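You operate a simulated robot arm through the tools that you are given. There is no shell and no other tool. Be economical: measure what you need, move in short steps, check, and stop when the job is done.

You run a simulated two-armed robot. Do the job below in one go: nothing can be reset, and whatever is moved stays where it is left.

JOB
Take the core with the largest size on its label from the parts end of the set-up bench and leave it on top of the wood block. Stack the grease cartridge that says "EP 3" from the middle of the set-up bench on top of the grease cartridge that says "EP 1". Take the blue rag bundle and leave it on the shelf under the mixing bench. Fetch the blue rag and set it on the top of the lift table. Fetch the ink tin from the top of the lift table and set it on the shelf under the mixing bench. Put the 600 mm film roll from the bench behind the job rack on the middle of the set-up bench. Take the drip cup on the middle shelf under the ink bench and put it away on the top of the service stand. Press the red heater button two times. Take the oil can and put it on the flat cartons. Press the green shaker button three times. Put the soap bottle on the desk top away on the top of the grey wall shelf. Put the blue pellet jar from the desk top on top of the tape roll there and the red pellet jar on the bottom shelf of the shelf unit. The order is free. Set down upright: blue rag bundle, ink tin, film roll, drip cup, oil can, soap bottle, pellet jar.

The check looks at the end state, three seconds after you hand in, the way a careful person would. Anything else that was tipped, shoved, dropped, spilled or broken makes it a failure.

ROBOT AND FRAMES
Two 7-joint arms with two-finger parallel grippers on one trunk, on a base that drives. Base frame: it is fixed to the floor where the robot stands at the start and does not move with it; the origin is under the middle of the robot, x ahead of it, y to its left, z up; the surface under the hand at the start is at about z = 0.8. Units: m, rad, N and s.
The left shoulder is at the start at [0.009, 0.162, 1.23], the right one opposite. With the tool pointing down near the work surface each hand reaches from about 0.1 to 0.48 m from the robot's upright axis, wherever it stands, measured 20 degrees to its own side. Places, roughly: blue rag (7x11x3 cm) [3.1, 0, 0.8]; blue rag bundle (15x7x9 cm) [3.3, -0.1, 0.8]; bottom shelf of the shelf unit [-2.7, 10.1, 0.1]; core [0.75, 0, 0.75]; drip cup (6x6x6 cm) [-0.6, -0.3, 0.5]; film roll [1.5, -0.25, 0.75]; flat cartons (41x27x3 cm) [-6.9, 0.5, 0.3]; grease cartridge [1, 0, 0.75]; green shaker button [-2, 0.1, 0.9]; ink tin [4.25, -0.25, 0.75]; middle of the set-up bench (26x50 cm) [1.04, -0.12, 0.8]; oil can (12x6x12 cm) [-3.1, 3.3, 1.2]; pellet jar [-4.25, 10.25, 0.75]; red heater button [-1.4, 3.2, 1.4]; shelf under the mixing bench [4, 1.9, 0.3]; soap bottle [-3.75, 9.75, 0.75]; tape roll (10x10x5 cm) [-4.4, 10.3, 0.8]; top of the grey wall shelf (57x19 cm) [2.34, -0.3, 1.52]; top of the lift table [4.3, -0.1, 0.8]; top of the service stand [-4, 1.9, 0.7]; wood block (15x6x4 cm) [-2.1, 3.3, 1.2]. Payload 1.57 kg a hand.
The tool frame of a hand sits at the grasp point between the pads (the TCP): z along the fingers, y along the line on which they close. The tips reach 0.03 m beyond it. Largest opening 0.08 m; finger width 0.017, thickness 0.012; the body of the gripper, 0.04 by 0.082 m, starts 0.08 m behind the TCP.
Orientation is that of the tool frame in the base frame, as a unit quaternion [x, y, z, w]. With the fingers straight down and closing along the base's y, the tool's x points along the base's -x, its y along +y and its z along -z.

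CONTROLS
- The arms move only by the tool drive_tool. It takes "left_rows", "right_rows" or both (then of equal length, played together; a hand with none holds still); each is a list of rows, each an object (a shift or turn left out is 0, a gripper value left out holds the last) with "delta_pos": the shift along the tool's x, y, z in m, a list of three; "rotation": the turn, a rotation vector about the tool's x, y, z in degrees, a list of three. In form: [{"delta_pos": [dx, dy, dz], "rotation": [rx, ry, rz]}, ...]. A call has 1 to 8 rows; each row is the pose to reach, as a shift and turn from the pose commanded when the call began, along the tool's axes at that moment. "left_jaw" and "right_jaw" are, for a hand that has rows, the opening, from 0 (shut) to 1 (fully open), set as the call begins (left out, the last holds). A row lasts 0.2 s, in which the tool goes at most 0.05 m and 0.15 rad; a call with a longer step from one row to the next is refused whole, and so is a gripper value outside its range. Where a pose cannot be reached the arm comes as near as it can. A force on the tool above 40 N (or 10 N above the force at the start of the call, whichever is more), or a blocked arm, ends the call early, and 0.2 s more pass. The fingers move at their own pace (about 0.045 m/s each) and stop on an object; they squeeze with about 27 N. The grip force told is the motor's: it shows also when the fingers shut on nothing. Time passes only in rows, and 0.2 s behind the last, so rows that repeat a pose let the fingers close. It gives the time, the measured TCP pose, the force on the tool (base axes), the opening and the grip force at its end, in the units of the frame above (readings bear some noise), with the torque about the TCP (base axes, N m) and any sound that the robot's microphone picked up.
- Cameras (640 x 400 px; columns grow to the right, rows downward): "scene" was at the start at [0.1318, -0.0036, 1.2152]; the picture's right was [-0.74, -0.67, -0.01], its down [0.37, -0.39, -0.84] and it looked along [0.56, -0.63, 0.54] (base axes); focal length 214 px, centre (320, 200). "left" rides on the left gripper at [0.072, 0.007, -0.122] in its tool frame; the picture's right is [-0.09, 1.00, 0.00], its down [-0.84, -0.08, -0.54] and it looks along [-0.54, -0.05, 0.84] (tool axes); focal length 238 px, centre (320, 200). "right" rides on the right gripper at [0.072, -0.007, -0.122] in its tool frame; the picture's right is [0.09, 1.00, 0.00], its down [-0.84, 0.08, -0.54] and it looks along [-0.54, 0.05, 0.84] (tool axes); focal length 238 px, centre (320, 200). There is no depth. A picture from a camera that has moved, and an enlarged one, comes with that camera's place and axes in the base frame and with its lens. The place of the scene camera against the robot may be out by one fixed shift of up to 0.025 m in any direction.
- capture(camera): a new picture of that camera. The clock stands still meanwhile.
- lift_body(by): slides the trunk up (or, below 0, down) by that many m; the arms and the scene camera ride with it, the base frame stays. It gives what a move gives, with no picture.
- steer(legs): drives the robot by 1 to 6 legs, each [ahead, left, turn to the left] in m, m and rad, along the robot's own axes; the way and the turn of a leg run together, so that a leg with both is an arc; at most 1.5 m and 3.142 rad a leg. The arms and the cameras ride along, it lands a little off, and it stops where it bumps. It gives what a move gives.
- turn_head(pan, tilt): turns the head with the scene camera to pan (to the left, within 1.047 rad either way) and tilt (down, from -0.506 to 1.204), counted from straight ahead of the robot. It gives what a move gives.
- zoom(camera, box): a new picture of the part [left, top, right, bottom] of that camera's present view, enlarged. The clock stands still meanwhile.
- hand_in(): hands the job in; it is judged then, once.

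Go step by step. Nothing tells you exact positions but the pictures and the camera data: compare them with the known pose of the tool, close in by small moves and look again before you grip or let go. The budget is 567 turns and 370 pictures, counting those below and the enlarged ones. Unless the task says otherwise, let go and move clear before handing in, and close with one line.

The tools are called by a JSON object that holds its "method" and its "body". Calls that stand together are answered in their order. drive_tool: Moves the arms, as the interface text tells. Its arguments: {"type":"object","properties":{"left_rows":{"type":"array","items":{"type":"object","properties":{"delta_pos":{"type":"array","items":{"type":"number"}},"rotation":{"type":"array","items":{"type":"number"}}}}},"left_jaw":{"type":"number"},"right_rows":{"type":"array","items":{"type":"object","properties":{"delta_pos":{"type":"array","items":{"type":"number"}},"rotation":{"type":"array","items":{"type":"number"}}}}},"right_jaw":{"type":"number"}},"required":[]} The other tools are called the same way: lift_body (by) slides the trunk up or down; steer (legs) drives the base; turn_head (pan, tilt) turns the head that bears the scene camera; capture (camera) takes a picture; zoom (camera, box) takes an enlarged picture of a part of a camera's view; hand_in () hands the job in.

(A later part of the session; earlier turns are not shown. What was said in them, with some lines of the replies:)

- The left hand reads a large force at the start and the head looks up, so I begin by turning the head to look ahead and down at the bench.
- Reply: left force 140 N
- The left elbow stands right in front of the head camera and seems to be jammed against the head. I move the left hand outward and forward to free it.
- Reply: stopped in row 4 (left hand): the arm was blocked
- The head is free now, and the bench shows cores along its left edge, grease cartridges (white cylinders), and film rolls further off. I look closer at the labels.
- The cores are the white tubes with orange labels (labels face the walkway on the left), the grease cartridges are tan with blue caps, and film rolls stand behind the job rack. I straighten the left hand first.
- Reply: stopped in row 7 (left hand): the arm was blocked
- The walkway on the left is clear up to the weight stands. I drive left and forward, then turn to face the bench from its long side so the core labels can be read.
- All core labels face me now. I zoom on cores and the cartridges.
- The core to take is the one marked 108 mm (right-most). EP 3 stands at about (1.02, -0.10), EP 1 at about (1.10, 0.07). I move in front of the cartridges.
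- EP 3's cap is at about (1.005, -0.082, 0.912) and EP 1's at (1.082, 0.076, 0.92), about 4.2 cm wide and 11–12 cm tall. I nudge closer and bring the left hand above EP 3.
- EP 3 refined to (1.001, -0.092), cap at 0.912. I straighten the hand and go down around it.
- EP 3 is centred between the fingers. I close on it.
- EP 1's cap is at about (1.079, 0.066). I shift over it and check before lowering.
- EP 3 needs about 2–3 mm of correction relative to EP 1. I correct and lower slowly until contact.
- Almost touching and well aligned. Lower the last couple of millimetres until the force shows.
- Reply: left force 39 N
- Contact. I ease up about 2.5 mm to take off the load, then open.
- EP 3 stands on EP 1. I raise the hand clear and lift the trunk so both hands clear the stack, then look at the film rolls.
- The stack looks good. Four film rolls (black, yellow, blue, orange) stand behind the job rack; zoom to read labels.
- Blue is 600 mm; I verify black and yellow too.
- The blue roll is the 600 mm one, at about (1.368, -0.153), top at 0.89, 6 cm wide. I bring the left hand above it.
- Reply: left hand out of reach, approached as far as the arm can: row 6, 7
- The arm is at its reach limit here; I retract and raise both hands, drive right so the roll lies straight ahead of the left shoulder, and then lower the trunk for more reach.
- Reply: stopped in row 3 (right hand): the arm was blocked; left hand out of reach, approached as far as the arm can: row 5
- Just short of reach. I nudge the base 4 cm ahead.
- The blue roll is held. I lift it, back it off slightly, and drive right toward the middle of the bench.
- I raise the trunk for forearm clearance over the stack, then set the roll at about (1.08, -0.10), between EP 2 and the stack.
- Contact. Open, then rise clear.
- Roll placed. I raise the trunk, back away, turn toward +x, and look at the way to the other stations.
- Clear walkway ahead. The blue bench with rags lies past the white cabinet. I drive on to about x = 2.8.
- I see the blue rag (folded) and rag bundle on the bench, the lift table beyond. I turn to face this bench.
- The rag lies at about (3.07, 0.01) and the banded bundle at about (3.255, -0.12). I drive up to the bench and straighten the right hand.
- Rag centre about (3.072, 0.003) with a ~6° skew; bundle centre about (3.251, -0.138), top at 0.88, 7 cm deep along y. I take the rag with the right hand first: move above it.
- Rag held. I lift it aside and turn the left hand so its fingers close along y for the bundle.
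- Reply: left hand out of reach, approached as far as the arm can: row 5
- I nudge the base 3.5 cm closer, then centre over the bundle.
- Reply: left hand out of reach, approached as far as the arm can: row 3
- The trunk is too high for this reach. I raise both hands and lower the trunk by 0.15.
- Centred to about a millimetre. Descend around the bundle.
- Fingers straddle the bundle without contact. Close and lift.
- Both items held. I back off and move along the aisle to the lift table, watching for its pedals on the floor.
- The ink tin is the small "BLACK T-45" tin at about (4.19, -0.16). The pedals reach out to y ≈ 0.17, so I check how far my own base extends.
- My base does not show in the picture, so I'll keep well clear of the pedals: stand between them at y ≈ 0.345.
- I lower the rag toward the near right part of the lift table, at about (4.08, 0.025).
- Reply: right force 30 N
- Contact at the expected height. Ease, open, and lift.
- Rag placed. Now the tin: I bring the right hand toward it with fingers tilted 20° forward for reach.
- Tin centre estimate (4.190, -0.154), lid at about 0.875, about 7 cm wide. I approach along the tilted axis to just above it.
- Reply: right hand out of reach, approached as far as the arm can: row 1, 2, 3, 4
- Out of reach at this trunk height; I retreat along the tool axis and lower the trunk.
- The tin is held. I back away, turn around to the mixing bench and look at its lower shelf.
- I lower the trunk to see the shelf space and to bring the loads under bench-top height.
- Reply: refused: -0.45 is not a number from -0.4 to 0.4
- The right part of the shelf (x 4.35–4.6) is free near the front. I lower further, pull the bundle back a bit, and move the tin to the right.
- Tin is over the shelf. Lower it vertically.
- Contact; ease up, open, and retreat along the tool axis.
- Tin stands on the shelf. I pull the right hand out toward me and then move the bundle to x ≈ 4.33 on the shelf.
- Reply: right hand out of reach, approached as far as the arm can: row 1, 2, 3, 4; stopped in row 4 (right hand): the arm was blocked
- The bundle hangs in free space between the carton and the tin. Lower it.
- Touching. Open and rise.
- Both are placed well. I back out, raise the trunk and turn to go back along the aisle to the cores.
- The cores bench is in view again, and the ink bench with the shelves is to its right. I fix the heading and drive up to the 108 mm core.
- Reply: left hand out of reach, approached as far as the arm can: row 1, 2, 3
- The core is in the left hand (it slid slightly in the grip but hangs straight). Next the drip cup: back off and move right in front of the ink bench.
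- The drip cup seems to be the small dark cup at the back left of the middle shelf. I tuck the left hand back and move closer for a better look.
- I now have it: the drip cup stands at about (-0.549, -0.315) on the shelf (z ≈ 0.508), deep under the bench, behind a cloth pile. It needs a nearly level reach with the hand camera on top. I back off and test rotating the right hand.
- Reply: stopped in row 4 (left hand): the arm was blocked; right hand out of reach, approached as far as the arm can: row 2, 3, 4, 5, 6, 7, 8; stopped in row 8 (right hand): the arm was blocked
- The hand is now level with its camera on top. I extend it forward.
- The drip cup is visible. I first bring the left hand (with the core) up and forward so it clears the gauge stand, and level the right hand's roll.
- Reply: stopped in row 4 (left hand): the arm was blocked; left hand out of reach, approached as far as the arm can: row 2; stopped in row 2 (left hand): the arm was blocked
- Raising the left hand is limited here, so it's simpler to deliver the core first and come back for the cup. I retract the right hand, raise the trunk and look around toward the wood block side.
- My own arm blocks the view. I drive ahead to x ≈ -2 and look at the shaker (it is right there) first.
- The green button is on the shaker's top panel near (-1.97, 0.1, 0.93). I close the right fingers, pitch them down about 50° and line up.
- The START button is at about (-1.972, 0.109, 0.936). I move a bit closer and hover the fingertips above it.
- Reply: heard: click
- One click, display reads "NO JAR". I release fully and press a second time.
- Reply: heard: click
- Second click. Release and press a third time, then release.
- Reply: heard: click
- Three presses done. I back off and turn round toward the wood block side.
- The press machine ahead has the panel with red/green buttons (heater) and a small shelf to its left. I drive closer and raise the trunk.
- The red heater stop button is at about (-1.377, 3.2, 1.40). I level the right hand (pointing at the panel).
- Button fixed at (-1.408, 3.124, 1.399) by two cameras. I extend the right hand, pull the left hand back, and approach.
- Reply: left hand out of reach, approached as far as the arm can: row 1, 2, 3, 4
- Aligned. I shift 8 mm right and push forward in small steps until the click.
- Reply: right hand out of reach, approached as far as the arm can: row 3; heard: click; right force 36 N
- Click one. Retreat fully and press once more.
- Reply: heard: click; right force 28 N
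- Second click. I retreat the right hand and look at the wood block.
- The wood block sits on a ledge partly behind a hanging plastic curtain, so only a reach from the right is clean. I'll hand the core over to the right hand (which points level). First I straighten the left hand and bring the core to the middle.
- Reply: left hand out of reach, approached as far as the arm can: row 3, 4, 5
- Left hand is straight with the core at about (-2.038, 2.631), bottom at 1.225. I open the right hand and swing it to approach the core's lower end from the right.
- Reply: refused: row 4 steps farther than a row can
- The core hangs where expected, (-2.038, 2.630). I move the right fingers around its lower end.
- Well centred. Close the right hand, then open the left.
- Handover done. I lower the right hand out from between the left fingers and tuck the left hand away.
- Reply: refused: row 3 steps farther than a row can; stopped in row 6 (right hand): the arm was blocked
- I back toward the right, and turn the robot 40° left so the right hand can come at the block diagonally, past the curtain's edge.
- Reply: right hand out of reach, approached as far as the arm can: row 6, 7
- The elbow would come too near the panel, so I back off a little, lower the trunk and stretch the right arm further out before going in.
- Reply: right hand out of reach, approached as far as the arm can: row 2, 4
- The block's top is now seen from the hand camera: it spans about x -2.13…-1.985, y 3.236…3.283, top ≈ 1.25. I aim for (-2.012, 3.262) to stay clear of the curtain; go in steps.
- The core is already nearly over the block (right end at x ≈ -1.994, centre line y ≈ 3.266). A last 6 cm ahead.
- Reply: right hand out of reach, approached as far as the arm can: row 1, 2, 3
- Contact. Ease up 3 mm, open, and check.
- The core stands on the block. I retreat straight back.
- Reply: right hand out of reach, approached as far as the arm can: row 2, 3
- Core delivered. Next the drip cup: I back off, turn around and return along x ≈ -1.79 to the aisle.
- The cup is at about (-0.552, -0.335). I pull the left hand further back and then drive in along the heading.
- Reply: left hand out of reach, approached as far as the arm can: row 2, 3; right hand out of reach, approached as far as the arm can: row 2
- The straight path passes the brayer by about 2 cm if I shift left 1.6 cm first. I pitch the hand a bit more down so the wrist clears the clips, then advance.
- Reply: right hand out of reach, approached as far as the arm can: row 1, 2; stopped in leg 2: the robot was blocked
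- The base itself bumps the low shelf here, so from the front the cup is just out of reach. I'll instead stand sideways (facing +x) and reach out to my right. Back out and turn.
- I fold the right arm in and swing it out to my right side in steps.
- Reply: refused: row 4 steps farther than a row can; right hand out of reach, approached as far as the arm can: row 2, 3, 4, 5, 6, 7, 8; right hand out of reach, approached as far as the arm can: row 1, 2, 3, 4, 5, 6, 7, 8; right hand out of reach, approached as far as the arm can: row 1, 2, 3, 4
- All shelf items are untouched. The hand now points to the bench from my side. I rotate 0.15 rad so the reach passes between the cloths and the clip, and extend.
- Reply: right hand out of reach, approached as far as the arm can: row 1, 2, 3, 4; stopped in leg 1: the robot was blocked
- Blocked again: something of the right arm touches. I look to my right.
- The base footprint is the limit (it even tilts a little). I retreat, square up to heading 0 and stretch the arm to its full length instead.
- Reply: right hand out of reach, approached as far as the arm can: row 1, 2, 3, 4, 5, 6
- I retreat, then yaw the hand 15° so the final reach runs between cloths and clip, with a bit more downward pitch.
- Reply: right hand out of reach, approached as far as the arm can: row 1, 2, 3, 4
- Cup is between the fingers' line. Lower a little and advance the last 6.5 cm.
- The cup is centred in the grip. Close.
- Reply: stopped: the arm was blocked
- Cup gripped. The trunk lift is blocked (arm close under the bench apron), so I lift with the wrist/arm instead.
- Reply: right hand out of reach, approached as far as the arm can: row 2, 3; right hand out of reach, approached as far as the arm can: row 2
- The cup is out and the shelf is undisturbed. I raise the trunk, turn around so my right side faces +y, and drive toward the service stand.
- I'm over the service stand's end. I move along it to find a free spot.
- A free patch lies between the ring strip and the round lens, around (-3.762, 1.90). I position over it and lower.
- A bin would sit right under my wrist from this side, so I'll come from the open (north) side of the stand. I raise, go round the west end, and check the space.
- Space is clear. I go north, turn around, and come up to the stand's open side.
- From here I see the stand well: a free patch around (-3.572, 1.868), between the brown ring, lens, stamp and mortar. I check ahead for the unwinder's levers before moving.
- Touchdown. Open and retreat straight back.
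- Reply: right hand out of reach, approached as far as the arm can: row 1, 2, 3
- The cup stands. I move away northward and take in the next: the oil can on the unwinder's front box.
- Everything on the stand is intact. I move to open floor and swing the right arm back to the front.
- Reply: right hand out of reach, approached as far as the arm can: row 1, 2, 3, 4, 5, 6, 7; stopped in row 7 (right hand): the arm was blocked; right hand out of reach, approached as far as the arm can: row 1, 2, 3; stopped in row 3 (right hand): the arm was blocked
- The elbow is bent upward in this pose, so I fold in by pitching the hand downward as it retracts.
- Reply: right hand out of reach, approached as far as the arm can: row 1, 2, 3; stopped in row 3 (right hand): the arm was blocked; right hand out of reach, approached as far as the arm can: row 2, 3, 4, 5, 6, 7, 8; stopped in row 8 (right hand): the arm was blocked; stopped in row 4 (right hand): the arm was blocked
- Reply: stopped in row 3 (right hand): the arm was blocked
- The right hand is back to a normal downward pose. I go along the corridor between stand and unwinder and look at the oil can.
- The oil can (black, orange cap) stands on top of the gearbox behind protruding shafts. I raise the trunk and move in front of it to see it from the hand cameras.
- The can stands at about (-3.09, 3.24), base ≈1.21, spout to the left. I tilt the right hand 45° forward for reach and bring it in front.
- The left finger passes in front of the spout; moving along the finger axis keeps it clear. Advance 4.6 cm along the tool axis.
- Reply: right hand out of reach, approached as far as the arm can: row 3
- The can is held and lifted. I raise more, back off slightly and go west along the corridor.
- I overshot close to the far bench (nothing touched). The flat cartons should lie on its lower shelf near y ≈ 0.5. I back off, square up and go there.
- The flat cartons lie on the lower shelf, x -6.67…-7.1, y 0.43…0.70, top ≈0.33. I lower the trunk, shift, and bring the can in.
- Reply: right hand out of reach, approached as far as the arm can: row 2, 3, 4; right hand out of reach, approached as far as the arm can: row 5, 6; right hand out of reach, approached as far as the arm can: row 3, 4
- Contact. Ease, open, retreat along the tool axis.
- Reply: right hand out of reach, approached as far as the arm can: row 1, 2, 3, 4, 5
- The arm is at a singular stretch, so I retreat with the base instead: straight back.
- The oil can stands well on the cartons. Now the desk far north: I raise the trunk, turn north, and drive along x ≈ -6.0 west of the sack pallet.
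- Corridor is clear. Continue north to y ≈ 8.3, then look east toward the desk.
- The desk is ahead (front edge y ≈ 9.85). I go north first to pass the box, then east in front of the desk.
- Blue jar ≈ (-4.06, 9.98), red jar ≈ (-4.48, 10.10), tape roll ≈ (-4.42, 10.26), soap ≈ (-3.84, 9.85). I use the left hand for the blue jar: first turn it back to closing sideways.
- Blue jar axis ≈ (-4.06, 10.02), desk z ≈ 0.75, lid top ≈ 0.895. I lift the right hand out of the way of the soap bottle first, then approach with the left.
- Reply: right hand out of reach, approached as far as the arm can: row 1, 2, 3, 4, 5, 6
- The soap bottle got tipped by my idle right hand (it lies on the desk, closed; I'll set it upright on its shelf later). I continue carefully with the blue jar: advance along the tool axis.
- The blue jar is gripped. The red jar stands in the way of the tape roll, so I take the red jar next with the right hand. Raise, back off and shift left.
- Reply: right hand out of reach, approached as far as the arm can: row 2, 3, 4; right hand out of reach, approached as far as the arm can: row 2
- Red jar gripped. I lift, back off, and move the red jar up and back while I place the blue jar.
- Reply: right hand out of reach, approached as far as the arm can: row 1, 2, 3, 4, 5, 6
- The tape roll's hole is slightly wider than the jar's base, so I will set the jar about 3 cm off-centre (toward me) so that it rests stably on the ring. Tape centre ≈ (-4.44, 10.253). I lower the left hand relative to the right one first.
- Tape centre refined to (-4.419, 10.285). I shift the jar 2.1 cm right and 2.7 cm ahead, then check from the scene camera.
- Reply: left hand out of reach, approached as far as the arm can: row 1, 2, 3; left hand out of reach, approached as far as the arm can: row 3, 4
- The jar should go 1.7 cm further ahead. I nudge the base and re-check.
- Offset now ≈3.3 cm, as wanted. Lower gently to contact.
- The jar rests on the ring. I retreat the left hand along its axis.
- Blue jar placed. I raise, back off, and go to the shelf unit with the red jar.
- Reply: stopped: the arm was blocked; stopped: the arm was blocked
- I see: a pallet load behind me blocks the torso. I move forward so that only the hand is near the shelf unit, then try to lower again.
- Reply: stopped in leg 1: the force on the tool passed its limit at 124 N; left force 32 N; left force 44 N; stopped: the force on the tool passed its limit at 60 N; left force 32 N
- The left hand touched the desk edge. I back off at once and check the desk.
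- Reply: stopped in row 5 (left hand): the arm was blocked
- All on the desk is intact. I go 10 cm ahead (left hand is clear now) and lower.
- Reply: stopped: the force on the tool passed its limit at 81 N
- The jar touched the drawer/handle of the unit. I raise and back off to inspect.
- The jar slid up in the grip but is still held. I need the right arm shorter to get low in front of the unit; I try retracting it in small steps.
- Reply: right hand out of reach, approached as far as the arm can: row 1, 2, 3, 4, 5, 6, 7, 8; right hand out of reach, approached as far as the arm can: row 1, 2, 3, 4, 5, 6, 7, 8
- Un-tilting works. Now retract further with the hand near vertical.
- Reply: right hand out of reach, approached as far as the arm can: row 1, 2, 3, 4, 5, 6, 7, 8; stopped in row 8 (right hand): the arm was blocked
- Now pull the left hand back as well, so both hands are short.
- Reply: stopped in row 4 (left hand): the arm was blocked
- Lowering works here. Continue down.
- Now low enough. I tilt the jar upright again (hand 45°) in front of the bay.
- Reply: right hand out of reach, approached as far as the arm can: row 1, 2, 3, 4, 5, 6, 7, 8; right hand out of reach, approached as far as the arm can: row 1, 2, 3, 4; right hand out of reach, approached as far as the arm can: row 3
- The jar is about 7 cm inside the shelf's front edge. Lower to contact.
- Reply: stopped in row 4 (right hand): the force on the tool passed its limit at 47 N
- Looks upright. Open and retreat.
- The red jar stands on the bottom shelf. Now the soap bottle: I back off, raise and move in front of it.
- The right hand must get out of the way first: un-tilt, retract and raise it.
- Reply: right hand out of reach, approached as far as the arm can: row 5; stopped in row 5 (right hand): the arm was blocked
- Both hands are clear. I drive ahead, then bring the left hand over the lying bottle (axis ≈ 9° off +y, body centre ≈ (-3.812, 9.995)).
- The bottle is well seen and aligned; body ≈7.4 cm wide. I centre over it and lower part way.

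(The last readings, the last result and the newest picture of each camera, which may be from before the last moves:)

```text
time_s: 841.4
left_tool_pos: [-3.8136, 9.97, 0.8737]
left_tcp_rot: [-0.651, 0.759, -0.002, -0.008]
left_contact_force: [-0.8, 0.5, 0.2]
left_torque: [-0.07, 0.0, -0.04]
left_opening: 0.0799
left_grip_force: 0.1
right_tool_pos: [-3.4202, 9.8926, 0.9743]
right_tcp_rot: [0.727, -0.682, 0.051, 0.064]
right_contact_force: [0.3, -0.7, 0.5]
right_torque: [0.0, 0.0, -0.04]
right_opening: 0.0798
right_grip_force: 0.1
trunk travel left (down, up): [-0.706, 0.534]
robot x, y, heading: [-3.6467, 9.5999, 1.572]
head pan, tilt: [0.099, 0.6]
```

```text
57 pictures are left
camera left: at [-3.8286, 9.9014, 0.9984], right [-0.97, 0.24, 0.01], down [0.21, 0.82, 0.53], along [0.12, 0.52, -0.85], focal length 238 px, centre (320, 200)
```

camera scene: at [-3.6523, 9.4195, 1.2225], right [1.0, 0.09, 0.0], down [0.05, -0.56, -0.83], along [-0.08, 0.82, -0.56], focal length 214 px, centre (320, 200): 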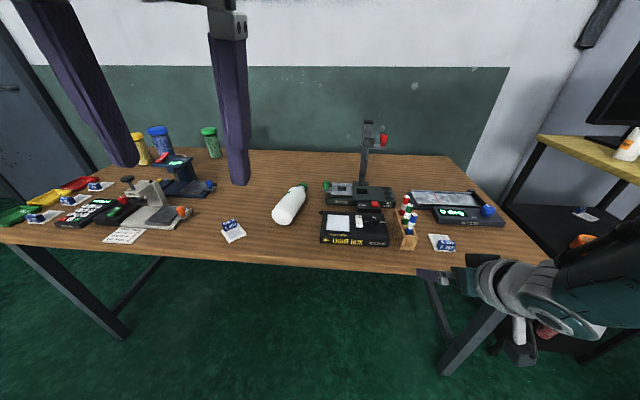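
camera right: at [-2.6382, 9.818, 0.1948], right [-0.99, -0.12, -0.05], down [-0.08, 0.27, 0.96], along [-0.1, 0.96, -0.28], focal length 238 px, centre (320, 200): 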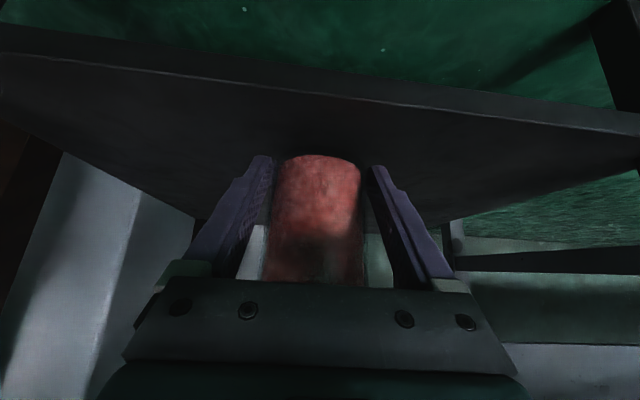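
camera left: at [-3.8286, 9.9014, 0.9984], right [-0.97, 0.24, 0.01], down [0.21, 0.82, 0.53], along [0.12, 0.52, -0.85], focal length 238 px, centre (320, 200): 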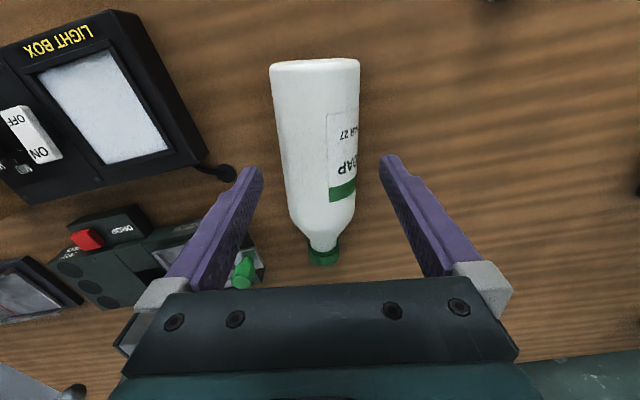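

{"method": "drive_tool", "body": {"left_rows": [{"delta_pos": [0, -0.001, 0.03]}, {"delta_pos": [0, -0.001, 0.058]}, {"delta_pos": [0, -0.001, 0.084]}]}}

{"method": "capture", "body": {"camera": "left"}}

```text
time_s: 842.1
left_tool_pos: [-3.8132, 9.9555, 0.8061]
left_tcp_rot: [-0.651, 0.759, -0.001, -0.007]
left_contact_force: [0.6, 0.1, 0.3]
left_torque: [0.0, 0.01, 0.02]
left_opening: 0.0798
left_grip_force: 0.0
left hand out of reach, approached as far as the arm can: row 2, 3
right_tool_pos: [-3.4204, 9.893, 0.9746]
right_tcp_rot: [0.727, -0.682, 0.05, 0.063]
right_contact_force: [-0.3, 0.4, 0.1]
right_torque: [0.04, -0.03, -0.02]
right_opening: 0.0801
right_grip_force: 0.0
trunk travel left (down, up): [-0.706, 0.534]
robot x, y, heading: [-3.6485, 9.5984, 1.569]
head pan, tilt: [0.099, 0.6]
```

```text
56 pictures are left
camera left: at [-3.8296, 9.8861, 0.9289], right [-0.97, 0.24, 0.01], down [0.21, 0.82, 0.53], along [0.12, 0.52, -0.85], focal length 238 px, centre (320, 200)
```

left: 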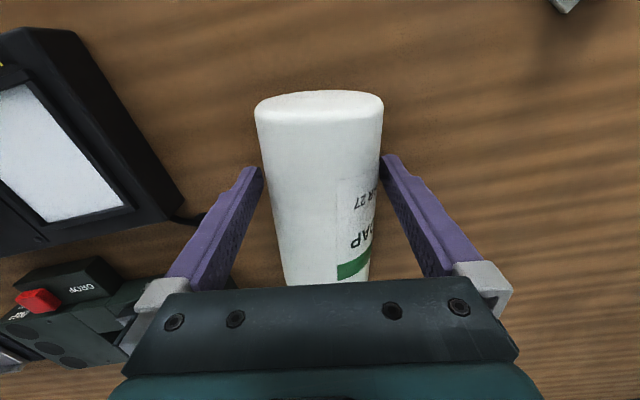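

{"method": "steer", "body": {"legs": [[0.025, 0, 0]]}}

{"method": "lift_body", "body": {"by": -0.017}}

{"method": "drive_tool", "body": {"left_rows": [{"delta_pos": [0, 0, 0]}, {"delta_pos": [0, 0, 0]}, {"delta_pos": [0, 0, 0]}], "left_jaw": 0}}

{"method": "capture", "body": {"camera": "left"}}

```text
time_s: 843.0
left_tool_pos: [-3.8129, 9.9803, 0.8057]
left_tcp_rot: [-0.651, 0.759, -0.002, -0.007]
left_contact_force: [1.3, 0.6, 0.2]
left_torque: [-0.02, 0.0, -0.01]
left_opening: 0.08
left_grip_force: 0.1
right_tool_pos: [-3.4201, 9.9185, 0.9754]
right_tcp_rot: [0.727, -0.681, 0.051, 0.063]
right_contact_force: [0.1, -0.1, -0.3]
right_torque: [0.0, -0.02, 0.0]
right_opening: 0.08
right_grip_force: 0.0
trunk travel left (down, up): [-0.706, 0.534]
robot x, y, heading: [-3.6435, 9.628, 1.568]
head pan, tilt: [0.099, 0.6]
```

```text
time_s: 843.6
left_tool_pos: [-3.8129, 9.9819, 0.7906]
left_tcp_rot: [-0.651, 0.759, -0.005, -0.008]
left_contact_force: [-1.3, -3.3, 8.2]
left_torque: [-0.15, -0.32, -0.15]
left_opening: 0.0791
left_grip_force: 0.0
right_tool_pos: [-3.4224, 9.9175, 0.9583]
right_tcp_rot: [0.727, -0.682, 0.052, 0.065]
right_contact_force: [-0.3, -0.3, -0.3]
right_torque: [-0.02, -0.04, 0.0]
right_opening: 0.08
right_grip_force: 0.1
trunk travel left (down, up): [-0.689, 0.551]
robot x, y, heading: [-3.6473, 9.629, 1.57]
head pan, tilt: [0.099, 0.6]
stopped: the force on the tool passed its limit at 47 N (the readings are from after the stop); the commanded pose is now the measured one
```

```text
time_s: 844.4
left_tool_pos: [-3.8104, 9.9818, 0.7896]
left_tcp_rot: [-0.651, 0.759, -0.005, -0.007]
left_contact_force: [3.7, 0.4, 1.9]
left_torque: [-0.09, -0.45, -0.01]
left_opening: 0.067
left_grip_force: 26.8
right_tool_pos: [-3.4197, 9.9182, 0.9575]
right_tcp_rot: [0.726, -0.683, 0.051, 0.063]
right_contact_force: [-0.4, 0.4, 0.7]
right_torque: [0.01, 0.0, 0.01]
right_opening: 0.0803
right_grip_force: 0.0
trunk travel left (down, up): [-0.689, 0.551]
robot x, y, heading: [-3.6445, 9.6257, 1.575]
head pan, tilt: [0.099, 0.6]
```

```text
55 pictures are left
camera left: at [-3.8276, 9.9126, 0.9136], right [-0.97, 0.24, 0.0], down [0.21, 0.82, 0.53], along [0.13, 0.51, -0.85], focal length 238 px, centre (320, 200)
```

left: 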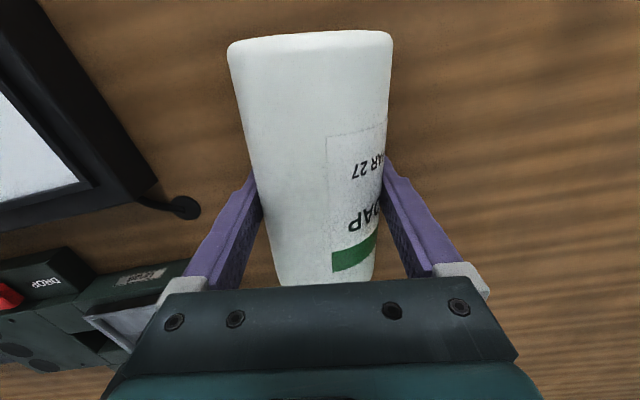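

Bottle gripped. Lift and back off, then I turn it upright.

{"method": "lift_body", "body": {"by": 0.2}}

{"method": "steer", "body": {"legs": [[-0.5, 0, 0]]}}

{"method": "drive_tool", "body": {"left_rows": [{"delta_pos": [-0.012, 0, 0], "rotation": [0, -8, 0]}, {"delta_pos": [-0.024, 0, 0], "rotation": [0, -16, 0]}, {"delta_pos": [-0.036, 0, 0], "rotation": [0, -24, 0]}, {"delta_pos": [-0.048, 0, 0], "rotation": [0, -32, 0]}, {"delta_pos": [-0.06, 0, 0], "rotation": [0, -40, 0]}, {"delta_pos": [-0.072, 0, 0], "rotation": [0, -48, 0]}, {"delta_pos": [-0.084, 0, 0], "rotation": [0, -56, 0]}, {"delta_pos": [-0.096, 0, 0], "rotation": [0, -64, 0]}]}}

```text
time_s: 846.5
left_tool_pos: [-3.8119, 9.9807, 0.9894]
left_tcp_rot: [-0.651, 0.759, -0.003, -0.007]
left_contact_force: [0.7, 0.5, -5.5]
left_torque: [-0.04, -0.02, -0.01]
left_opening: 0.0671
left_grip_force: 26.8
right_tool_pos: [-3.4204, 9.9176, 1.1586]
right_tcp_rot: [0.727, -0.682, 0.051, 0.064]
right_contact_force: [0.1, -0.2, -0.6]
right_torque: [0.03, 0.0, 0.0]
right_opening: 0.0798
right_grip_force: 0.0
trunk travel left (down, up): [-0.889, 0.351]
robot x, y, heading: [-3.6458, 9.6247, 1.567]
head pan, tilt: [0.099, 0.6]
```

```text
time_s: 849.4
left_tool_pos: [-3.811, 9.4885, 0.9904]
left_tcp_rot: [-0.65, 0.76, -0.004, -0.008]
left_contact_force: [0.1, 0.3, -5.7]
left_torque: [-0.05, 0.01, 0.02]
left_opening: 0.067
left_grip_force: 27.1
right_tool_pos: [-3.4203, 9.425, 1.1588]
right_tcp_rot: [0.726, -0.682, 0.051, 0.064]
right_contact_force: [0.6, -0.3, -1.0]
right_torque: [0.02, 0.02, 0.01]
right_opening: 0.08
right_grip_force: 0.0
trunk travel left (down, up): [-0.889, 0.351]
robot x, y, heading: [-3.6501, 9.1368, 1.569]
head pan, tilt: [0.099, 0.6]
```

```text
time_s: 851.2
left_tool_pos: [-3.801, 9.5806, 1.0263]
left_tcp_rot: [-0.553, 0.648, 0.342, 0.397]
left_contact_force: [0.0, -0.4, -5.9]
left_torque: [0.0, 0.0, 0.0]
left_opening: 0.0667
left_grip_force: 27.3
left hand out of reach, approached as far as the arm can: row 1, 2, 3, 4, 5, 7, 8
right_tool_pos: [-3.4212, 9.4251, 1.1582]
right_tcp_rot: [0.726, -0.683, 0.051, 0.063]
right_contact_force: [0.8, 1.0, 0.0]
right_torque: [-0.01, -0.01, 0.01]
right_opening: 0.0799
right_grip_force: 0.1
trunk travel left (down, up): [-0.889, 0.351]
robot x, y, heading: [-3.6453, 9.1339, 1.57]
head pan, tilt: [0.099, 0.6]
```

{"method": "drive_tool", "body": {"left_rows": [{"delta_pos": [-0.003, 0, 0.012], "rotation": [0, -5, 0]}, {"delta_pos": [-0.006, 0, 0.024], "rotation": [0, -10, 0]}, {"delta_pos": [-0.009, 0, 0.036], "rotation": [0, -15, 0]}, {"delta_pos": [-0.012, 0, 0.048], "rotation": [0, -20, 0]}, {"delta_pos": [-0.015, 0, 0.06], "rotation": [0, -25, 0]}, {"delta_pos": [-0.015, 0, 0.07], "rotation": [0, -27, 0]}]}}

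{"method": "capture", "body": {"camera": "left"}}

{"method": "turn_head", "body": {"pan": 0.4, "tilt": 0.4}}

{"method": "capture", "body": {"camera": "scene"}}

```text
time_s: 852.6
left_tool_pos: [-3.7854, 9.5888, 1.1224]
left_tcp_rot: [-0.459, 0.539, 0.462, 0.535]
left_contact_force: [-0.3, 0.5, -5.4]
left_torque: [-0.02, 0.02, -0.03]
left_opening: 0.0671
left_grip_force: 27.2
left hand out of reach, approached as far as the arm can: row 1, 2, 3, 4, 5, 6
right_tool_pos: [-3.4208, 9.4251, 1.1571]
right_tcp_rot: [0.726, -0.683, 0.051, 0.064]
right_contact_force: [-0.6, 0.4, 0.3]
right_torque: [-0.03, -0.01, -0.01]
right_opening: 0.08
right_grip_force: 0.1
trunk travel left (down, up): [-0.889, 0.351]
robot x, y, heading: [-3.6477, 9.1327, 1.569]
head pan, tilt: [0.099, 0.6]
```

```text
54 pictures are left
camera left: at [-3.8103, 9.4699, 1.0517], right [-0.98, 0.15, 0.1], down [0.0, -0.55, 0.84], along [0.18, 0.82, 0.54], focal length 238 px, centre (320, 200)
```

left: 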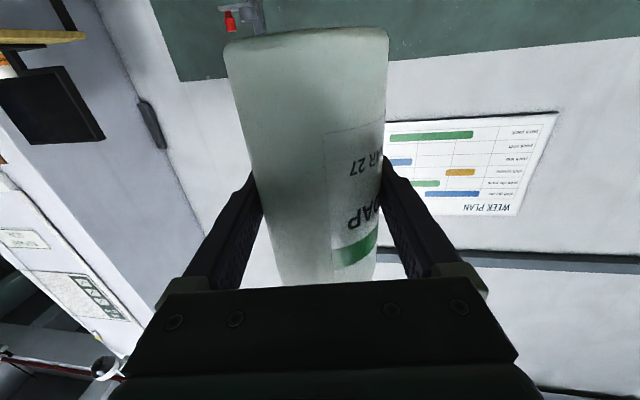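

```text
time_s: 853.4
left_tool_pos: [-3.7829, 9.5917, 1.1232]
left_tcp_rot: [-0.459, 0.538, 0.46, 0.537]
left_contact_force: [-0.6, 0.4, -5.6]
left_torque: [-0.02, 0.01, 0.01]
left_opening: 0.0668
left_grip_force: 26.8
right_tool_pos: [-3.4205, 9.4252, 1.1575]
right_tcp_rot: [0.726, -0.683, 0.052, 0.064]
right_contact_force: [0.6, 0.4, 0.3]
right_torque: [0.01, 0.02, 0.03]
right_opening: 0.08
right_grip_force: 0.0
trunk travel left (down, up): [-0.889, 0.351]
robot x, y, heading: [-3.6507, 9.135, 1.571]
head pan, tilt: [0.4, 0.4]
```

```text
53 pictures are left
camera scene: at [-3.6795, 9.3353, 1.4237], right [0.92, 0.39, 0.0], down [0.15, -0.36, -0.92], along [-0.36, 0.85, -0.39], focal length 214 px, centre (320, 200)
```

scene: 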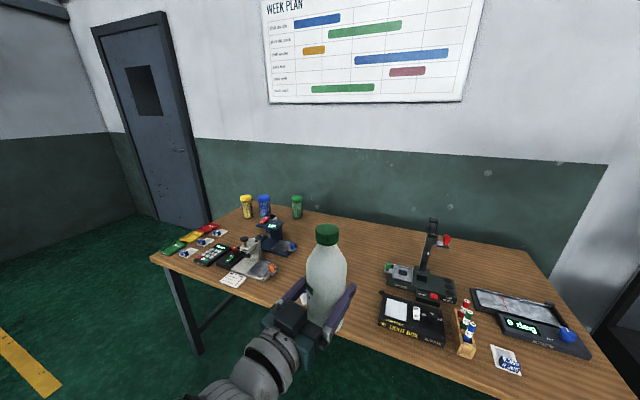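

The bottle is upright in the left hand. Now the long way back: west, then south along x ≈ -6.05.

{"method": "steer", "body": {"legs": [[0, 1.2, 0], [0, 1.2, 0], [-1.5, 0, 0], [-1.5, 0, 0], [-1.5, 0, 0], [-1.4, 0, 0]]}}

{"method": "steer", "body": {"legs": [[-1.2, 0, 0], [-1.05, 0, 0], [0, 0, -1.57], [1.5, 0, 0], [1.5, 0, 0]]}}

```text
time_s: 893.3
left_tool_pos: [-6.2953, 3.6325, 1.1247]
left_tcp_rot: [-0.459, 0.537, 0.462, 0.536]
left_contact_force: [0.0, 0.8, -5.0]
left_torque: [0.03, 0.01, 0.01]
left_opening: 0.0667
left_grip_force: 27.5
right_tool_pos: [-5.9295, 3.4684, 1.1577]
right_tcp_rot: [0.726, -0.683, 0.052, 0.063]
right_contact_force: [-0.3, -0.4, -0.1]
right_torque: [0.0, -0.02, -0.03]
right_opening: 0.08
right_grip_force: 0.1
trunk travel left (down, up): [-0.889, 0.351]
robot x, y, heading: [-6.1538, 3.1763, 1.571]
head pan, tilt: [0.4, 0.4]
```

```text
time_s: 922.3
left_tool_pos: [-2.674, 1.0554, 1.1235]
left_tcp_rot: [0.06, 0.704, -0.057, 0.705]
left_contact_force: [0.5, -0.1, -5.8]
left_torque: [-0.03, -0.03, -0.05]
left_opening: 0.0667
left_grip_force: 27.3
right_tool_pos: [-2.8402, 0.6939, 1.1571]
right_tcp_rot: [-0.025, 0.996, 0.009, -0.081]
right_contact_force: [0.1, 0.2, -0.2]
right_torque: [0.01, -0.02, -0.02]
right_opening: 0.0797
right_grip_force: 0.1
trunk travel left (down, up): [-0.889, 0.351]
robot x, y, heading: [-3.1277, 0.9218, -0.01]
head pan, tilt: [0.4, 0.4]
```

{"method": "steer", "body": {"legs": [[1.5, 0, 0.01], [1.5, 0, 0], [1.5, 0, 0], [0.95, 0, 0], [0, 0, -1.57]]}}

{"method": "lift_body", "body": {"by": 0.35}}

{"method": "turn_head", "body": {"pan": 0, "tilt": 0.3}}

{"method": "capture", "body": {"camera": "scene"}}

```text
time_s: 952.3
left_tool_pos: [2.4969, 0.4449, 1.1238]
left_tcp_rot: [0.534, 0.463, -0.533, 0.465]
left_contact_force: [-0.1, 0.0, -6.8]
left_torque: [0.02, -0.01, 0.0]
left_opening: 0.0666
left_grip_force: 26.6
right_tool_pos: [2.1313, 0.6041, 1.1582]
right_tcp_rot: [0.677, 0.732, 0.063, -0.052]
right_contact_force: [-0.5, 0.1, -0.1]
right_torque: [0.0, -0.02, 0.0]
right_opening: 0.08
right_grip_force: 0.1
trunk travel left (down, up): [-0.889, 0.351]
robot x, y, heading: [2.3543, 0.9, -1.554]
head pan, tilt: [0.4, 0.4]
```

```text
time_s: 955.7
left_tool_pos: [2.4974, 0.4454, 1.4735]
left_tcp_rot: [0.534, 0.463, -0.533, 0.465]
left_contact_force: [0.9, -0.6, -5.4]
left_torque: [0.01, -0.02, 0.01]
left_opening: 0.0663
left_grip_force: 27.4
right_tool_pos: [2.1312, 0.6047, 1.5076]
right_tcp_rot: [0.676, 0.732, 0.063, -0.052]
right_contact_force: [0.6, 0.1, 0.1]
right_torque: [0.01, 0.02, -0.03]
right_opening: 0.08
right_grip_force: 0.0
trunk travel left (down, up): [-1.239, 0.001]
robot x, y, heading: [2.3497, 0.9001, -1.554]
head pan, tilt: [0.4, 0.4]
```

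```text
time_s: 956.6
left_tool_pos: [2.4966, 0.4457, 1.4732]
left_tcp_rot: [0.534, 0.463, -0.532, 0.466]
left_contact_force: [-0.8, 0.3, -5.6]
left_torque: [0.0, -0.01, -0.02]
left_opening: 0.0665
left_grip_force: 27.1
right_tool_pos: [2.1299, 0.604, 1.5064]
right_tcp_rot: [0.677, 0.732, 0.064, -0.052]
right_contact_force: [-0.2, 0.4, -0.2]
right_torque: [0.0, 0.01, 0.02]
right_opening: 0.0799
right_grip_force: 0.1
trunk travel left (down, up): [-1.239, 0.001]
robot x, y, heading: [2.352, 0.8989, -1.555]
head pan, tilt: [0.0, 0.3]
```

```text
52 pictures are left
camera scene: at [2.3588, 0.7221, 1.783], right [-1.0, -0.02, 0.0], down [-0.01, 0.3, -0.96], along [0.02, -0.95, -0.3], focal length 214 px, centre (320, 200)
```

scene: 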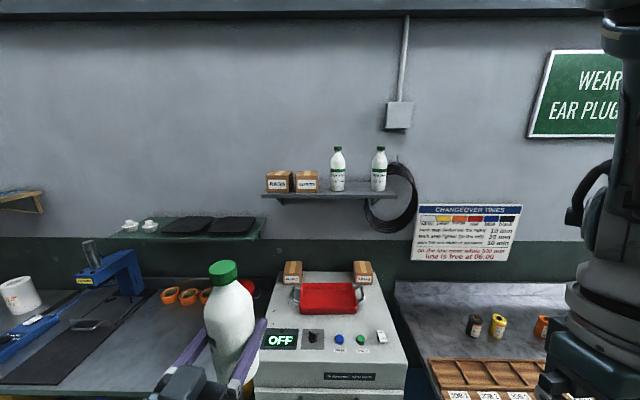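

The wall shelf carries two boxes and two bottles. I zoom to find the free gap.

{"method": "zoom", "body": {"camera": "scene", "box": [250, 130, 430, 220]}}

```text
3.56 times, centred on (340, 175) of scene
camera zoom: at [2.3588, 0.7221, 1.783], right [-1.0, -0.02, 0.0], down [-0.01, 0.3, -0.96], along [0.02, -0.95, -0.3], focal length 763 px, centre (249, 289)
```

zoom: 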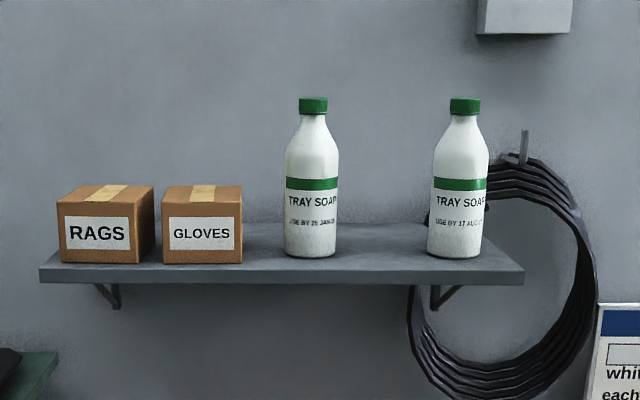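

{"method": "capture", "body": {"camera": "right"}}

```text
50 pictures are left
camera right: at [2.117, 0.6544, 1.6398], right [0.99, 0.17, 0.04], down [0.14, -0.91, 0.4], along [0.1, -0.39, -0.92], focal length 238 px, centre (320, 200)
```

right: 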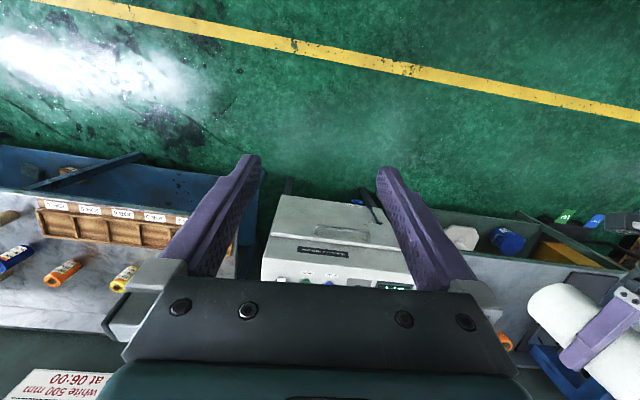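

I raise the left hand 12 cm, straighten its yaw, and drive closer for a second view.

{"method": "drive_tool", "body": {"left_rows": [{"delta_pos": [-0.025, 0, 0], "rotation": [-2, 0, 0]}, {"delta_pos": [-0.05, 0, 0], "rotation": [-4, 0, 0]}, {"delta_pos": [-0.075, 0, 0], "rotation": [-6, 0, 0]}, {"delta_pos": [-0.1, 0, 0], "rotation": [-8, 0, 0]}, {"delta_pos": [-0.12, 0, 0], "rotation": [-8, 0, 0]}]}}

{"method": "steer", "body": {"legs": [[0, -0.28, -0.016], [0.35, 0, 0]]}}

{"method": "capture", "body": {"camera": "scene"}}

```text
time_s: 957.8
left_tool_pos: [2.4974, 0.4467, 1.592]
left_tcp_rot: [0.501, 0.5, -0.498, 0.502]
left_contact_force: [-0.6, 0.2, -5.6]
left_torque: [-0.02, -0.02, -0.02]
left_opening: 0.0664
left_grip_force: 27.4
right_tool_pos: [2.1316, 0.6045, 1.5074]
right_tcp_rot: [0.676, 0.732, 0.063, -0.052]
right_contact_force: [-0.7, -0.1, -0.3]
right_torque: [0.0, 0.02, -0.02]
right_opening: 0.0799
right_grip_force: 0.0
trunk travel left (down, up): [-1.239, 0.001]
robot x, y, heading: [2.3509, 0.8984, -1.557]
head pan, tilt: [0.0, 0.3]
```

```text
time_s: 961.7
left_tool_pos: [2.2145, 0.0854, 1.5918]
left_tcp_rot: [0.504, 0.496, -0.502, 0.498]
left_contact_force: [-0.3, 0.7, -4.8]
left_torque: [-0.03, 0.04, -0.01]
left_opening: 0.0664
left_grip_force: 27.3
right_tool_pos: [1.8489, 0.2487, 1.5068]
right_tcp_rot: [0.681, 0.728, 0.063, -0.051]
right_contact_force: [-0.3, 0.3, -0.1]
right_torque: [0.02, -0.02, 0.0]
right_opening: 0.08
right_grip_force: 0.1
trunk travel left (down, up): [-1.239, 0.001]
robot x, y, heading: [2.0741, 0.5407, -1.565]
head pan, tilt: [0.0, 0.3]
```

```text
49 pictures are left
camera scene: at [2.0791, 0.3639, 1.783], right [-1.0, 0.0, 0.0], down [0.0, 0.3, -0.96], along [0.0, -0.96, -0.3], focal length 214 px, centre (320, 200)
```

scene: 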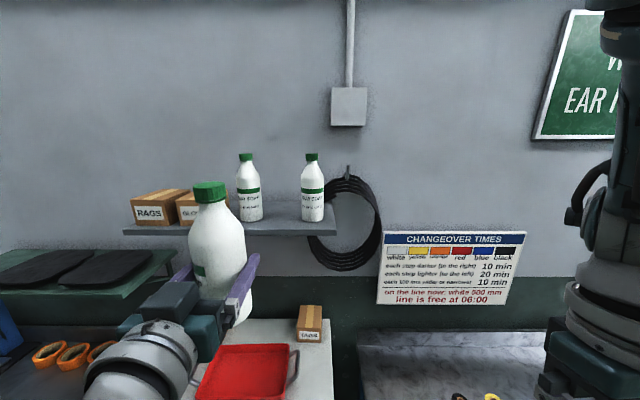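

The free gap centre between the two bottles is about (2.20, -0.26), ~12 cm wide; my bottle's base is ~8 cm below the grip. I raise and extend the arm.

{"method": "drive_tool", "body": {"left_rows": [{"delta_pos": [-0.02, 0, 0.02]}, {"delta_pos": [-0.04, 0, 0.045]}, {"delta_pos": [-0.05, 0, 0.075]}, {"delta_pos": [-0.05, 0, 0.105]}, {"delta_pos": [-0.05, 0, 0.13]}]}}

{"method": "steer", "body": {"legs": [[0, -0.012, -0.005], [0.12, 0, 0]]}}

{"method": "capture", "body": {"camera": "scene"}}

```text
time_s: 962.9
left_tool_pos: [2.2135, -0.044, 1.6437]
left_tcp_rot: [0.503, 0.497, -0.501, 0.499]
left_contact_force: [-0.8, 0.0, -6.3]
left_torque: [0.03, -0.02, 0.0]
left_opening: 0.0663
left_grip_force: 27.2
right_tool_pos: [1.8508, 0.2482, 1.5069]
right_tcp_rot: [0.681, 0.728, 0.064, -0.051]
right_contact_force: [-0.3, -0.1, 0.0]
right_torque: [0.03, 0.01, 0.0]
right_opening: 0.08
right_grip_force: 0.1
trunk travel left (down, up): [-1.239, 0.001]
robot x, y, heading: [2.0768, 0.5412, -1.572]
head pan, tilt: [0.0, 0.3]
```

```text
time_s: 964.5
left_tool_pos: [2.199, -0.1658, 1.6443]
left_tcp_rot: [0.504, 0.496, -0.503, 0.497]
left_contact_force: [-0.3, 0.4, -6.7]
left_torque: [0.0, 0.05, 0.01]
left_opening: 0.0667
left_grip_force: 27.0
right_tool_pos: [1.8371, 0.1276, 1.5078]
right_tcp_rot: [0.682, 0.727, 0.064, -0.051]
right_contact_force: [-0.2, -0.6, 0.2]
right_torque: [-0.01, 0.0, -0.01]
right_opening: 0.0802
right_grip_force: 0.1
trunk travel left (down, up): [-1.239, 0.001]
robot x, y, heading: [2.0633, 0.4217, -1.572]
head pan, tilt: [0.0, 0.3]
```

```text
48 pictures are left
camera scene: at [2.0667, 0.2428, 1.783], right [-1.0, 0.0, 0.0], down [0.0, 0.3, -0.96], along [0.0, -0.96, -0.3], focal length 214 px, centre (320, 200)
```

scene: 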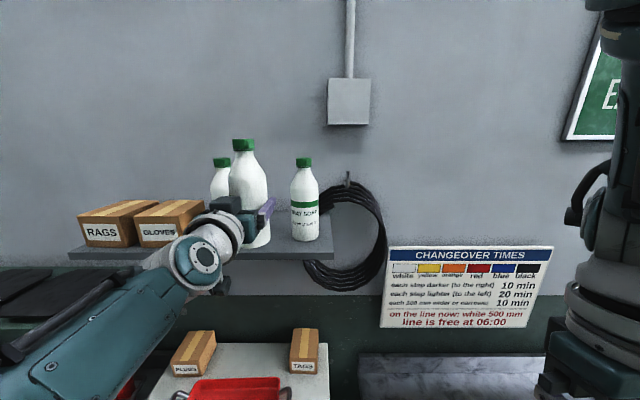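

{"method": "steer", "body": {"legs": [[0.06, 0.002, 0]]}}

{"method": "zoom", "body": {"camera": "scene", "box": [170, 110, 350, 270]}}

```text
time_s: 965.4
left_tool_pos: [2.2004, -0.2257, 1.6437]
left_tcp_rot: [0.504, 0.496, -0.502, 0.498]
left_contact_force: [0.4, -0.2, -6.7]
left_torque: [-0.02, 0.04, 0.0]
left_opening: 0.0665
left_grip_force: 27.3
right_tool_pos: [1.8402, 0.0687, 1.5071]
right_tcp_rot: [0.682, 0.727, 0.063, -0.051]
right_contact_force: [0.4, 0.1, -0.4]
right_torque: [0.0, 0.02, 0.01]
right_opening: 0.0799
right_grip_force: 0.0
trunk travel left (down, up): [-1.239, 0.001]
robot x, y, heading: [2.0692, 0.3618, -1.577]
head pan, tilt: [0.0, 0.3]
```

```text
2.50 times, centred on (260, 190) of scene
camera zoom: at [2.0689, 0.1828, 1.783], right [-1.0, 0.0, 0.0], down [0.0, 0.3, -0.96], along [0.0, -0.96, -0.3], focal length 536 px, centre (470, 225)
```

zoom: 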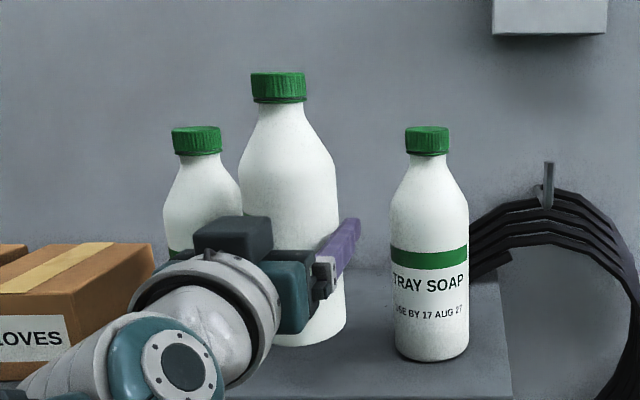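

The held bottle needs ~9 mm to the right to be centred in the gap; then the last 3.4 cm ahead.

{"method": "steer", "body": {"legs": [[0, -0.009, 0.004], [0.034, 0, 0]]}}

{"method": "zoom", "body": {"camera": "scene", "box": [170, 110, 350, 270]}}

```text
time_s: 966.6
left_tool_pos: [2.1943, -0.2594, 1.6424]
left_tcp_rot: [0.504, 0.497, -0.502, 0.498]
left_contact_force: [0.8, 0.6, -5.0]
left_torque: [0.01, 0.02, 0.02]
left_opening: 0.0666
left_grip_force: 26.6
right_tool_pos: [1.8322, 0.0333, 1.5069]
right_tcp_rot: [0.68, 0.728, 0.064, -0.052]
right_contact_force: [1.9, -0.3, 0.1]
right_torque: [0.0, 0.04, 0.0]
right_opening: 0.08
right_grip_force: 0.0
trunk travel left (down, up): [-1.239, 0.001]
robot x, y, heading: [2.0537, 0.3231, -1.569]
head pan, tilt: [0.0, 0.3]
```

```text
2.50 times, centred on (260, 190) of scene
camera zoom: at [2.0609, 0.1489, 1.783], right [-1.0, 0.0, 0.0], down [0.0, 0.3, -0.96], along [0.0, -0.96, -0.3], focal length 536 px, centre (470, 225)
```

zoom: 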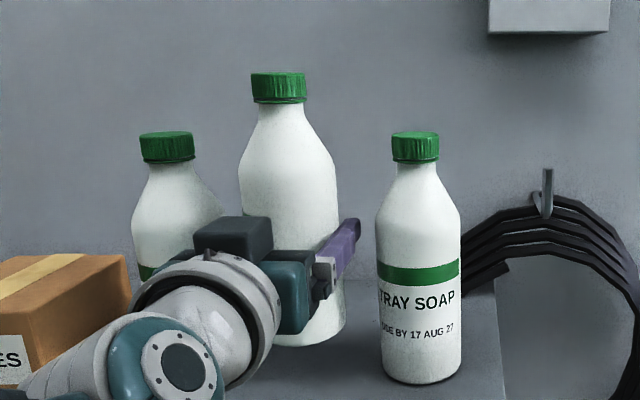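

Axis check by caps: 6 mm more to the right is ideal. I correct and lower the bottle to the shelf.

{"method": "drive_tool", "body": {"left_rows": [{"delta_pos": [0, -0.006, 0]}, {"delta_pos": [0.012, -0.006, 0]}, {"delta_pos": [0.024, -0.006, 0]}]}}

{"method": "zoom", "body": {"camera": "scene", "box": [170, 110, 350, 270]}}

```text
time_s: 967.4
left_tool_pos: [2.1891, -0.2593, 1.6194]
left_tcp_rot: [0.504, 0.497, -0.501, 0.498]
left_contact_force: [-0.5, -1.0, -5.3]
left_torque: [-0.01, 0.02, -0.02]
left_opening: 0.0668
left_grip_force: 27.0
right_tool_pos: [1.8317, 0.0328, 1.508]
right_tcp_rot: [0.68, 0.728, 0.063, -0.052]
right_contact_force: [1.0, 0.1, 0.6]
right_torque: [0.02, 0.0, 0.03]
right_opening: 0.0801
right_grip_force: 0.0
trunk travel left (down, up): [-1.239, 0.001]
robot x, y, heading: [2.0583, 0.3293, -1.567]
head pan, tilt: [0.0, 0.3]
```

```text
2.50 times, centred on (260, 190) of scene
camera zoom: at [2.0609, 0.1489, 1.783], right [-1.0, 0.0, 0.0], down [0.0, 0.3, -0.96], along [0.0, -0.96, -0.3], focal length 536 px, centre (470, 225)
```

zoom: 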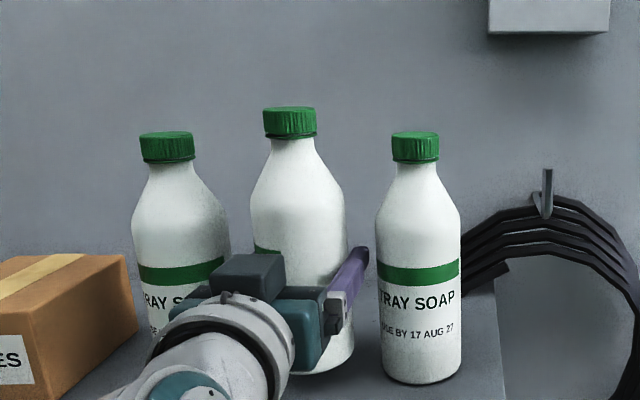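

Centred. Lower the remaining ~2 cm until contact.

{"method": "drive_tool", "body": {"left_rows": [{"delta_pos": [0.008, 0, 0]}, {"delta_pos": [0.013, 0, 0]}, {"delta_pos": [0.015, 0, 0]}, {"delta_pos": [0.017, 0, 0]}, {"delta_pos": [0.019, 0, 0]}, {"delta_pos": [0.021, 0, 0]}, {"delta_pos": [0.023, 0, 0]}]}}

{"method": "zoom", "body": {"camera": "scene", "box": [170, 110, 350, 270]}}

```text
time_s: 969.0
left_tool_pos: [2.189, -0.2598, 1.5987]
left_tcp_rot: [-0.502, -0.496, 0.502, -0.499]
left_contact_force: [-0.7, 3.6, 3.6]
left_torque: [0.44, 0.07, 0.0]
left_opening: 0.0664
left_grip_force: 26.9
right_tool_pos: [1.8317, 0.0334, 1.5077]
right_tcp_rot: [0.681, 0.728, 0.063, -0.051]
right_contact_force: [0.2, 0.1, 0.1]
right_torque: [-0.01, -0.01, -0.01]
right_opening: 0.0803
right_grip_force: 0.1
trunk travel left (down, up): [-1.239, 0.001]
robot x, y, heading: [2.0541, 0.325, -1.564]
head pan, tilt: [0.0, 0.3]
```

```text
2.50 times, centred on (260, 190) of scene
camera zoom: at [2.0609, 0.1488, 1.7833], right [-1.0, 0.0, 0.0], down [0.0, 0.3, -0.96], along [0.0, -0.96, -0.3], focal length 536 px, centre (470, 225)
```

zoom: 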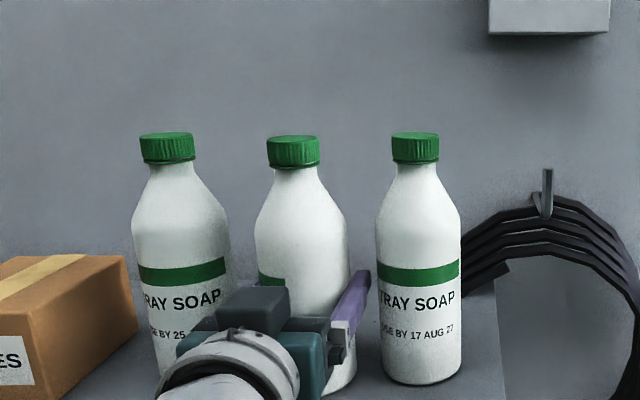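

Contact, level with its neighbours. Open and retreat straight back.

{"method": "drive_tool", "body": {"left_rows": [{"delta_pos": [0, 0, 0]}, {"delta_pos": [0, 0, 0]}, {"delta_pos": [0, 0, 0]}], "left_jaw": 0.97}}

{"method": "zoom", "body": {"camera": "scene", "box": [170, 110, 350, 270]}}

```text
time_s: 969.8
left_tool_pos: [2.1898, -0.2591, 1.5968]
left_tcp_rot: [0.503, 0.497, -0.501, 0.499]
left_contact_force: [0.3, -0.1, -0.7]
left_torque: [-0.02, -0.02, -0.02]
left_opening: 0.0777
left_grip_force: 0.1
right_tool_pos: [1.8333, 0.0335, 1.5076]
right_tcp_rot: [0.681, 0.728, 0.063, -0.051]
right_contact_force: [-0.2, -0.2, 0.4]
right_torque: [0.02, 0.0, -0.03]
right_opening: 0.0797
right_grip_force: 0.1
trunk travel left (down, up): [-1.239, 0.001]
robot x, y, heading: [2.0605, 0.3239, -1.568]
head pan, tilt: [0.0, 0.3]
```

```text
2.50 times, centred on (260, 190) of scene
camera zoom: at [2.0609, 0.1488, 1.7831], right [-1.0, 0.0, 0.0], down [0.0, 0.3, -0.96], along [0.0, -0.96, -0.3], focal length 536 px, centre (470, 225)
```

zoom: 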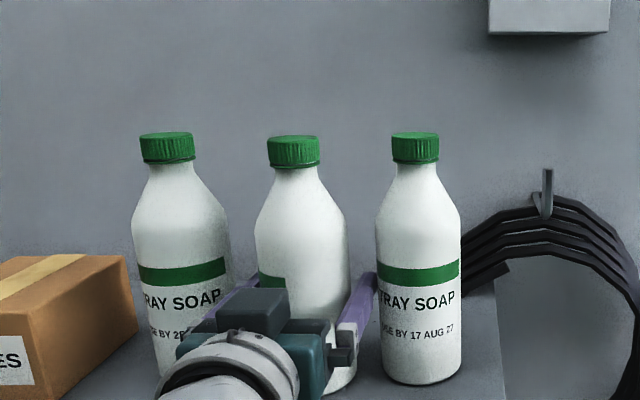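

{"method": "steer", "body": {"legs": [[-0.15, 0, 0], [-0.3, 0, 0]]}}

{"method": "capture", "body": {"camera": "scene"}}

```text
time_s: 972.8
left_tool_pos: [2.1877, 0.1882, 1.5966]
left_tcp_rot: [0.504, 0.496, -0.503, 0.497]
left_contact_force: [-0.1, 0.2, 0.0]
left_torque: [-0.01, -0.01, 0.0]
left_opening: 0.0777
left_grip_force: 0.0
right_tool_pos: [1.8313, 0.4805, 1.5081]
right_tcp_rot: [0.68, 0.728, 0.063, -0.051]
right_contact_force: [0.5, -0.4, 0.6]
right_torque: [-0.01, -0.04, 0.0]
right_opening: 0.0799
right_grip_force: 0.0
trunk travel left (down, up): [-1.239, 0.001]
robot x, y, heading: [2.0605, 0.7732, -1.565]
head pan, tilt: [0.0, 0.3]
```

```text
42 pictures are left
camera scene: at [2.0594, 0.5958, 1.7831], right [-1.0, 0.0, 0.0], down [0.0, 0.3, -0.96], along [0.0, -0.96, -0.3], focal length 214 px, centre (320, 200)
```

scene: 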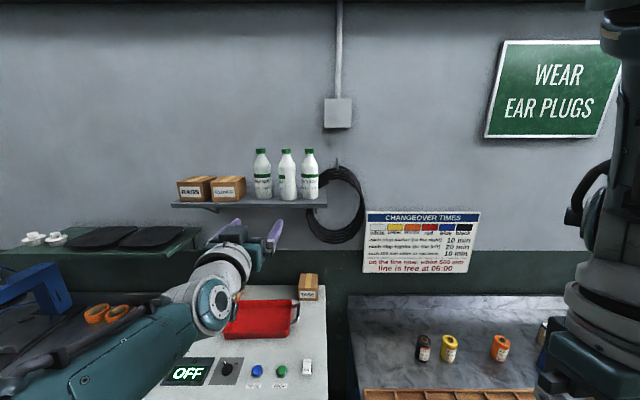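

All the placements I could see look right, and both hands are empty and clear. I hand the job in.

{"method": "hand_in", "body": {}}

```text
The job is handed in.
```

I finished every item on the list and handed the job in; the one mishap was that I knocked the soap bottle over on the desk. It was closed, and it now stands upright on the grey wall shelf. My left hand also bumped the desk edge hard (124 N), but nothing on the desk moved or tipped.
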